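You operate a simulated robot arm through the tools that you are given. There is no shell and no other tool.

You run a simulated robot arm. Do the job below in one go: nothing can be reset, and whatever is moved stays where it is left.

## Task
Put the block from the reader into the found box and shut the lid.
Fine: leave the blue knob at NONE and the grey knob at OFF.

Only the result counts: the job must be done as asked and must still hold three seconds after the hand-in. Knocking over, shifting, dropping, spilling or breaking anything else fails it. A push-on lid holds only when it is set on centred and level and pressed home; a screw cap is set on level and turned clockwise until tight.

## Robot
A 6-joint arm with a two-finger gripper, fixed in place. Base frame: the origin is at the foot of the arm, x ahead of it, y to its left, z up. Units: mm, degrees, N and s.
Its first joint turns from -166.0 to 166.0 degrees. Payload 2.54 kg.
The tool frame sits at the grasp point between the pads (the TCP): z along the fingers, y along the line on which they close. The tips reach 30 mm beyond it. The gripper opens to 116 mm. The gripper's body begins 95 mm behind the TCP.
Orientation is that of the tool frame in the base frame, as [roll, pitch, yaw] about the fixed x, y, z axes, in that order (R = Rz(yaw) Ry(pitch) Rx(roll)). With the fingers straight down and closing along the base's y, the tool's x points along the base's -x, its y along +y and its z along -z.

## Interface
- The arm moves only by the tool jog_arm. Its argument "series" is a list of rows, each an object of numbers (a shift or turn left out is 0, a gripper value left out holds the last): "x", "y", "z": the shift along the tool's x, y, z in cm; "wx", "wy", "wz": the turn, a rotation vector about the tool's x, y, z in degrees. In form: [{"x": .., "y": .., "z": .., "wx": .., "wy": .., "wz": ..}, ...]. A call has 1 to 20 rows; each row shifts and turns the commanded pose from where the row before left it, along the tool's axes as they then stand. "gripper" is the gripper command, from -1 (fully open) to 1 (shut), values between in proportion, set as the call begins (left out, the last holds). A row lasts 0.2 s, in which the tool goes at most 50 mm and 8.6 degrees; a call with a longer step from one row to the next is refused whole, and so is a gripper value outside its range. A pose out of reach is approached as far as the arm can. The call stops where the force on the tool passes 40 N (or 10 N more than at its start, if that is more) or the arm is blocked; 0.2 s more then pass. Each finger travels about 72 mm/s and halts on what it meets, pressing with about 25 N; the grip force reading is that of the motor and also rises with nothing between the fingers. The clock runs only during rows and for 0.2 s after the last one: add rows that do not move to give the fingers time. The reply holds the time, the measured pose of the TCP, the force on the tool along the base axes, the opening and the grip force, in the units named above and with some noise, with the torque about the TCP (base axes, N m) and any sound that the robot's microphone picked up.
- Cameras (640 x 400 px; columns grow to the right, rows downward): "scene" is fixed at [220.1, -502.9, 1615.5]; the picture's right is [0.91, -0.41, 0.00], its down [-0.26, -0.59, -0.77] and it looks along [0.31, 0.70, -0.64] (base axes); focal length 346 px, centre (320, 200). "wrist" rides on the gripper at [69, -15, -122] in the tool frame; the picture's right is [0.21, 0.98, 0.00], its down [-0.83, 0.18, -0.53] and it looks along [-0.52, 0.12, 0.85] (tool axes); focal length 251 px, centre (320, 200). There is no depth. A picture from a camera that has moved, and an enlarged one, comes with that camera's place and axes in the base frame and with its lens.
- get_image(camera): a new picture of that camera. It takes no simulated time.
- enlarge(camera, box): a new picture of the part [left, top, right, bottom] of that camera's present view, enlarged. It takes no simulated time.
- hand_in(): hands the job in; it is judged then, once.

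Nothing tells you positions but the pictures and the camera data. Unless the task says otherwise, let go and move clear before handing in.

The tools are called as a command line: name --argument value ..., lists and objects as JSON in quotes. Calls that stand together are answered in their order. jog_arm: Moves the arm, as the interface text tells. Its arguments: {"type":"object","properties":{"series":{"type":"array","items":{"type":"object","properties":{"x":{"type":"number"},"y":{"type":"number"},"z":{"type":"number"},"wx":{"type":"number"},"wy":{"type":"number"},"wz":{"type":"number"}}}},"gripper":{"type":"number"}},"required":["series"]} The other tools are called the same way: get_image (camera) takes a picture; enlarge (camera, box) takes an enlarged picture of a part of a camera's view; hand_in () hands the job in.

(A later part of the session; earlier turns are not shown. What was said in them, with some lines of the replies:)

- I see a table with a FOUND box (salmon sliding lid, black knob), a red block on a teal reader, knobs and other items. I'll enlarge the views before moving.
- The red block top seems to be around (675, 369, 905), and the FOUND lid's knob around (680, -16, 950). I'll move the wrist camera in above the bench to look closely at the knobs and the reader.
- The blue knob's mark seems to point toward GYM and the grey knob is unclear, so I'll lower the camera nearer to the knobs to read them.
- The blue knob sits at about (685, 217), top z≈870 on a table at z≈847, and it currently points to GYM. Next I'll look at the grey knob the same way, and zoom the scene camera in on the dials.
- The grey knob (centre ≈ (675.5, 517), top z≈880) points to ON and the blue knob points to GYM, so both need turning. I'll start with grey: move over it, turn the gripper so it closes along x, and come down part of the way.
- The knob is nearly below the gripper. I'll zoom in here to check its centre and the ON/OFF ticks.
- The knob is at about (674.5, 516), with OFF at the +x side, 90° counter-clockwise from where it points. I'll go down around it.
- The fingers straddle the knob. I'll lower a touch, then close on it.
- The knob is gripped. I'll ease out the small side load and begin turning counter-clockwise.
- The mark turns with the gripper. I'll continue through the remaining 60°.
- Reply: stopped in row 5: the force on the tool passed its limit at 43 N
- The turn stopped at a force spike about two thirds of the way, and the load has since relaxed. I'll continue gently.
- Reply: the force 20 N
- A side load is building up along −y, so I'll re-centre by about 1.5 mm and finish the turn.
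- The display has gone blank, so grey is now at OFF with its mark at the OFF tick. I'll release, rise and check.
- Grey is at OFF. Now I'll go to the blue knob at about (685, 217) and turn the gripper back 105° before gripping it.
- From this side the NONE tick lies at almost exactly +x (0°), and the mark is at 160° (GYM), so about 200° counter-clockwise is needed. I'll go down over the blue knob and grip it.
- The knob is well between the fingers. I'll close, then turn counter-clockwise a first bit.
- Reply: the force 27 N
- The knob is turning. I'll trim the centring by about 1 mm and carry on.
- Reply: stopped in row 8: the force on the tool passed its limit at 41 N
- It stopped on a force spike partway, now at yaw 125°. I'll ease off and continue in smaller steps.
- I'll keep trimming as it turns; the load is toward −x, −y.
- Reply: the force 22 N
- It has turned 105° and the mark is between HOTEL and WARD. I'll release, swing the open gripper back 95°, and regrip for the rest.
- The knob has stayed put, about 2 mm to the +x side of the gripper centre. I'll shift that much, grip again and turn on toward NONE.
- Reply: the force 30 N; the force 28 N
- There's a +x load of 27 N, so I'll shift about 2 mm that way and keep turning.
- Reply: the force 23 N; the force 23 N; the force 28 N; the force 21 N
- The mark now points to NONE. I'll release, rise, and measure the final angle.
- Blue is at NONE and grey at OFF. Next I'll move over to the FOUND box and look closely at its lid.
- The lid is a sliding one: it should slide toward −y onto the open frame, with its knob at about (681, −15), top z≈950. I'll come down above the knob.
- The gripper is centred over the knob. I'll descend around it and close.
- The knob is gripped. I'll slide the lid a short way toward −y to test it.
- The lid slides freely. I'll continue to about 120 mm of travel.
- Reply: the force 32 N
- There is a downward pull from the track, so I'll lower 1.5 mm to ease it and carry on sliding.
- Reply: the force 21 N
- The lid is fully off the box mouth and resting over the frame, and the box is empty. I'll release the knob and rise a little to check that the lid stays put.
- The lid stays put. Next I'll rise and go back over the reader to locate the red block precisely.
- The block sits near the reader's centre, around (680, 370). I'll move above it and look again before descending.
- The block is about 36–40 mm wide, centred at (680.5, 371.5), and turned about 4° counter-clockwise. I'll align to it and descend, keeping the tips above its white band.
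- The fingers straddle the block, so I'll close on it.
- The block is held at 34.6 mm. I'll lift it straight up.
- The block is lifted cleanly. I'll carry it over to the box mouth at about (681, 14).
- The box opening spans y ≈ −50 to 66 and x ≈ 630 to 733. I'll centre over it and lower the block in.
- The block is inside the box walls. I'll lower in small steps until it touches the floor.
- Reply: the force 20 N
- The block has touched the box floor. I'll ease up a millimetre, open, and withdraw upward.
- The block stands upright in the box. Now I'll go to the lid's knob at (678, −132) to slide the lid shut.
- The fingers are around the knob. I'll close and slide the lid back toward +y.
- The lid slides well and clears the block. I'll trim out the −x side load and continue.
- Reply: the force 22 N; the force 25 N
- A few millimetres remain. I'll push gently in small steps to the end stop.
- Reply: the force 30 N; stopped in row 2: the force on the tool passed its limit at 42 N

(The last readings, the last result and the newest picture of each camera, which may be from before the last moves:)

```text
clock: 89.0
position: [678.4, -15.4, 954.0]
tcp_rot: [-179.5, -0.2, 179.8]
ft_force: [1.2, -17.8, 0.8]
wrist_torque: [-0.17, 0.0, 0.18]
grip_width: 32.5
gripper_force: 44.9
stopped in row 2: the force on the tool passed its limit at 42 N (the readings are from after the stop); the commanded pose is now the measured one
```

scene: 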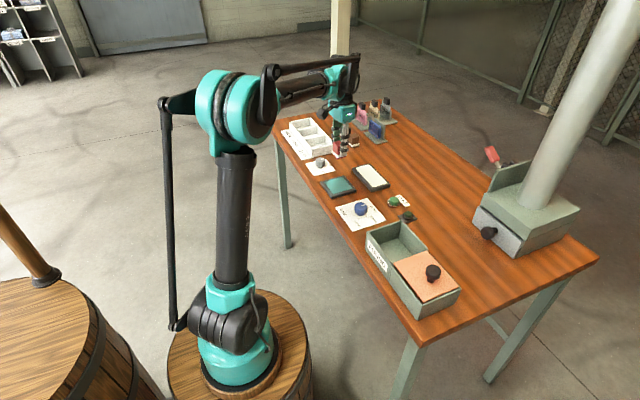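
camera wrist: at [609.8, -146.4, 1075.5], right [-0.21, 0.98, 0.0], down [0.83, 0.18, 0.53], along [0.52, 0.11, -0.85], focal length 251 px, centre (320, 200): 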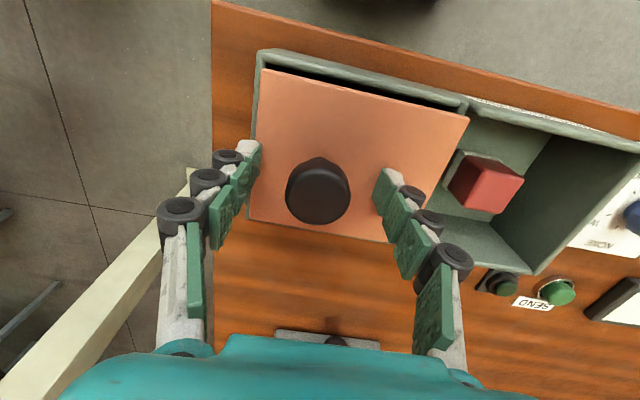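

The lid has reached its end stop, so it is shut. I'll release, rise and check everything.

jog_arm --series '[{}, {}, {}, {}]' --gripper -0.3

jog_arm --series '[{"z": -2}, {"z": -4}, {"z": -4}, {"z": -2, "x": 3}, {"x": 4}, {"x": 4}, {}]'

get_image --camera "wrist"

get_image --camera "scene"

enlarge --camera "scene" --box '[340, 195, 450, 295]'

enlarge --camera "scene" --box '[285, 95, 405, 205]'

```text
clock: 90.0
position: [678.4, -13.3, 953.3]
tcp_rot: [-179.6, -0.2, 179.7]
ft_force: [0.0, -0.3, -0.5]
wrist_torque: [-0.01, -0.01, -0.02]
grip_width: 75.5
gripper_force: 0.1
```

```text
clock: 91.6
position: [569.8, -11.8, 1073.0]
tcp_rot: [-179.7, -0.2, 179.8]
ft_force: [0.0, 0.5, -0.6]
wrist_torque: [-0.03, 0.01, -0.01]
grip_width: 75.5
gripper_force: 0.0
```

```text
taken
camera wrist: at [500.8, -25.1, 1195.4], right [-0.21, 0.98, -0.01], down [0.83, 0.18, 0.53], along [0.52, 0.11, -0.85], focal length 251 px, centre (320, 200)
```

wrist: 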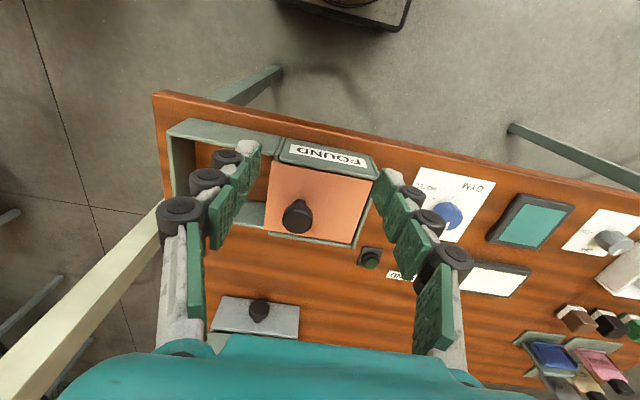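

```text
taken
```

scene: 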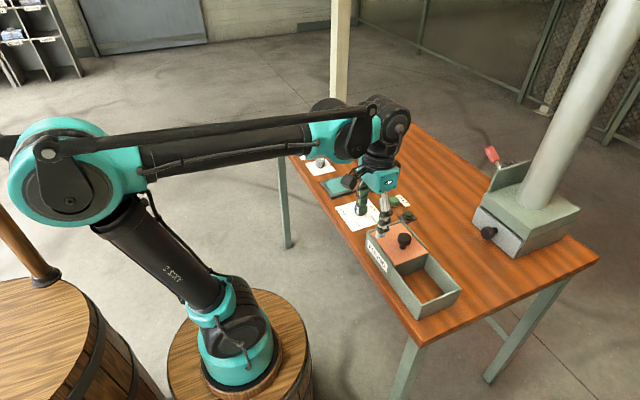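

```text
4.00 times, centred on (395, 245) of scene
camera zoom: at [220.1, -502.9, 1615.5], right [0.91, -0.41, 0.0], down [-0.26, -0.59, -0.77], along [0.31, 0.7, -0.64], focal length 1384 px, centre (20, 20)
```

zoom: 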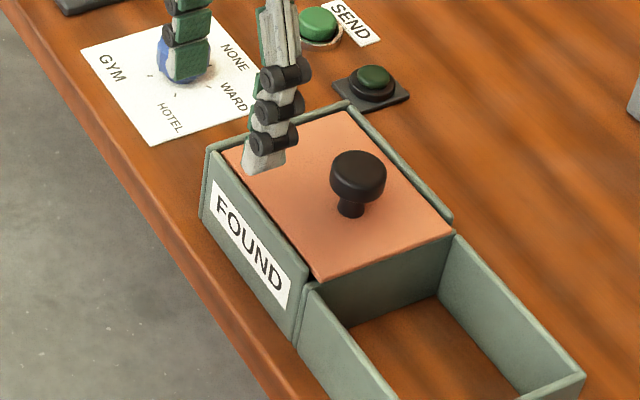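

```text
3.64 times, centred on (345, 150) of scene
camera zoom: at [220.1, -502.9, 1615.5], right [0.91, -0.41, 0.0], down [-0.26, -0.59, -0.77], along [0.31, 0.7, -0.64], focal length 1258 px, centre (229, 382)
```

zoom: 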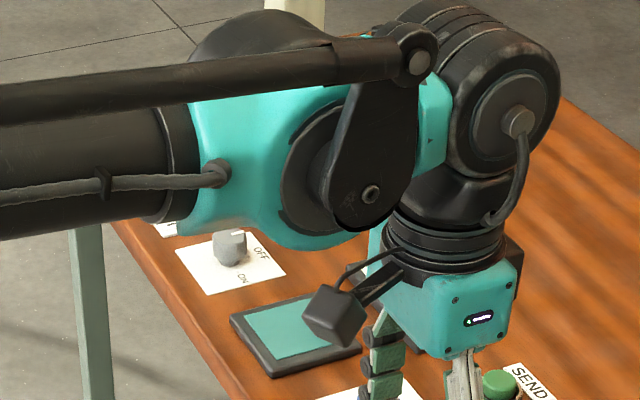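

The lid looks shut. I'll back the arm well clear and take a last look at both knobs.

jog_arm --series '[{"z": -4, "x": 3}, {"z": -4, "x": 4}, {"x": 4}, {"x": 4, "y": 4}, {"y": 4}, {"y": 4}, {}]'

get_image --camera "scene"

enlarge --camera "scene" --box '[330, 180, 400, 235]'

enlarge --camera "scene" --box '[290, 135, 350, 185]'

enlarge --camera "scene" --box '[350, 205, 450, 295]'

```text
refused: row 2 steps farther than a row can; nothing moved
```

```text
taken
```

scene: 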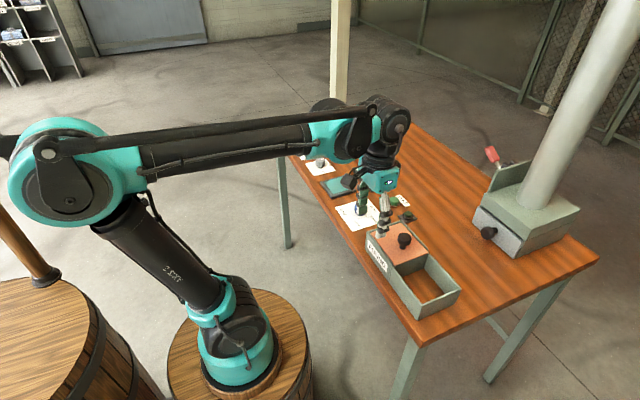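

```text
7.27 times, centred on (365, 208) of scene
camera zoom: at [220.1, -502.9, 1615.5], right [0.91, -0.41, 0.0], down [-0.26, -0.59, -0.77], along [0.31, 0.7, -0.64], focal length 2516 px, centre (-7, 146)
```

zoom: 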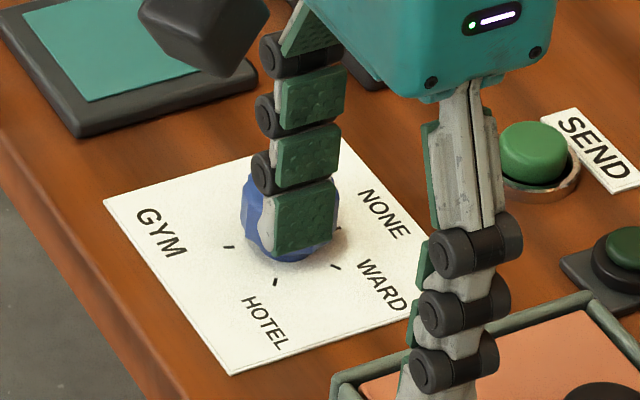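

```text
8.00 times, centred on (320, 160) of scene
camera zoom: at [220.1, -502.9, 1615.5], right [0.91, -0.41, 0.0], down [-0.26, -0.59, -0.77], along [0.31, 0.7, -0.64], focal length 2767 px, centre (320, 520)
```

zoom: 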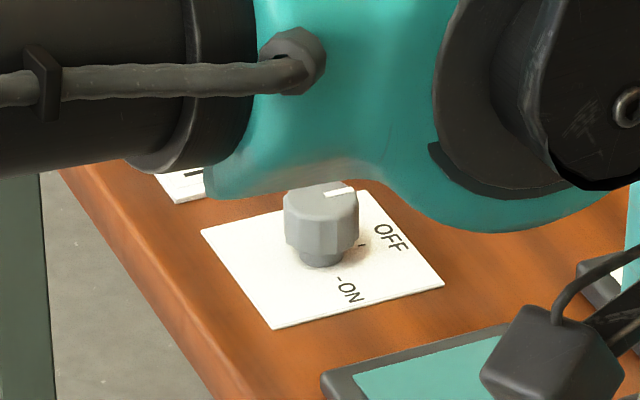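

```text
4.44 times, centred on (400, 250) of scene
camera zoom: at [220.1, -502.9, 1615.5], right [0.91, -0.41, 0.0], down [-0.26, -0.59, -0.77], along [0.31, 0.7, -0.64], focal length 1537 px, centre (-36, -22)
```

zoom: 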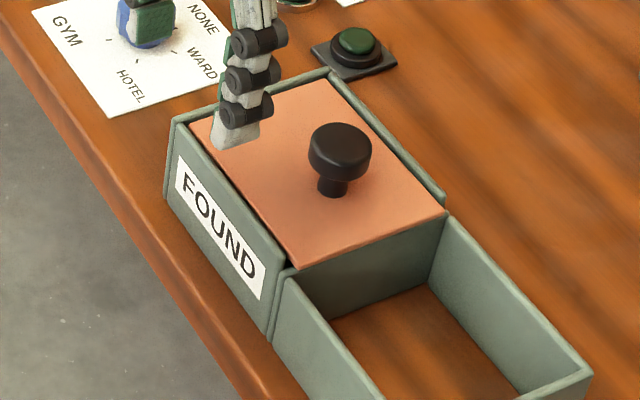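

That move was refused because one step was too long. I'll use smaller steps to back away and then look again.

jog_arm --series '[{"z": -3, "x": 3}, {"z": -3, "x": 3}, {"z": -2, "x": 3}, {"x": 4}, {"x": 4}, {"x": 2, "y": 3}, {"y": 4}, {}]'

get_image --camera "scene"

enlarge --camera "scene" --box '[330, 180, 450, 290]'

get_image --camera "wrist"

```text
clock: 93.4
position: [379.0, 61.5, 1152.0]
tcp_rot: [-179.6, -0.1, 179.9]
ft_force: [0.0, -1.6, -0.8]
wrist_torque: [-0.02, 0.04, -0.01]
grip_width: 75.4
gripper_force: 0.1
```

```text
taken
```

scene: 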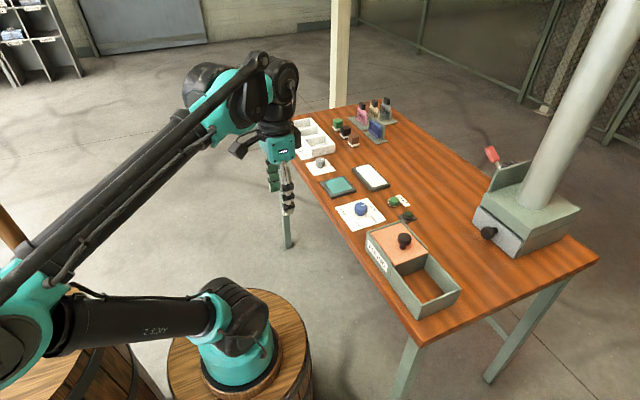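

```text
3.64 times, centred on (390, 235) of scene
camera zoom: at [220.1, -502.9, 1615.5], right [0.91, -0.41, 0.0], down [-0.26, -0.59, -0.77], along [0.31, 0.7, -0.64], focal length 1258 px, centre (66, 73)
```

zoom: 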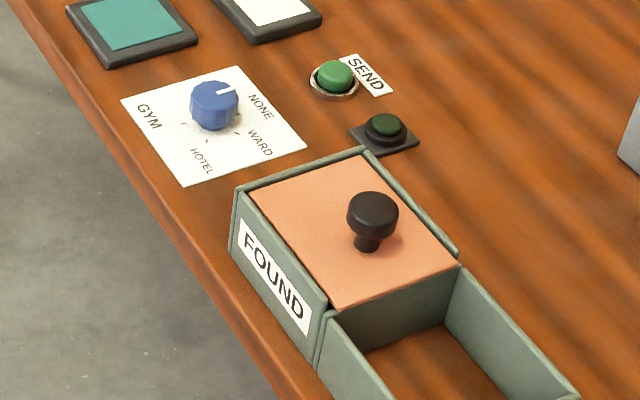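

```text
taken
camera wrist: at [310.3, 47.5, 1275.2], right [-0.21, 0.98, -0.01], down [0.83, 0.18, 0.53], along [0.52, 0.11, -0.85], focal length 251 px, centre (320, 200)
```

wrist: 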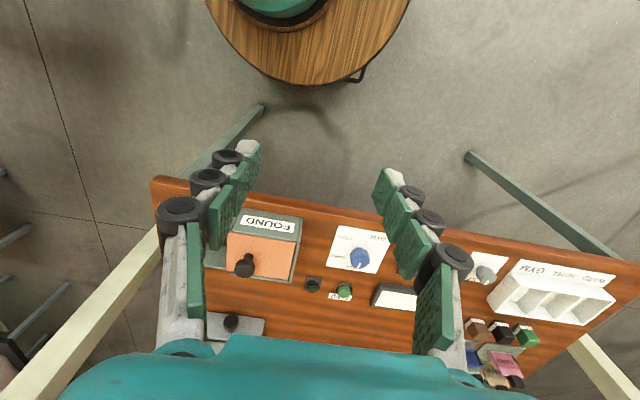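

The block is in the FOUND box with the lid slid fully shut. Blue points to NONE, grey to OFF, nothing else has moved, and the arm is clear, so I'm handing the job in.

hand_in

```text
The job is handed in.
```

The red block from the reader is now in the FOUND box, and the lid is slid back against its end stop. I've handed the job in but haven't seen a result.

- **Knobs:** They started at GYM (blue) and ON (grey), so I turned both. Blue now points to NONE and grey to OFF.
- **Display:** The WARD display went blank when the grey knob reached OFF.
- **Lid:** It slides rather than pushes on. I slid it onto the open frame beside the box, set the block down upright inside, and slid the lid back.
- **Everything else:** In the last pictures nothing else had moved, and the arm is backed well clear.
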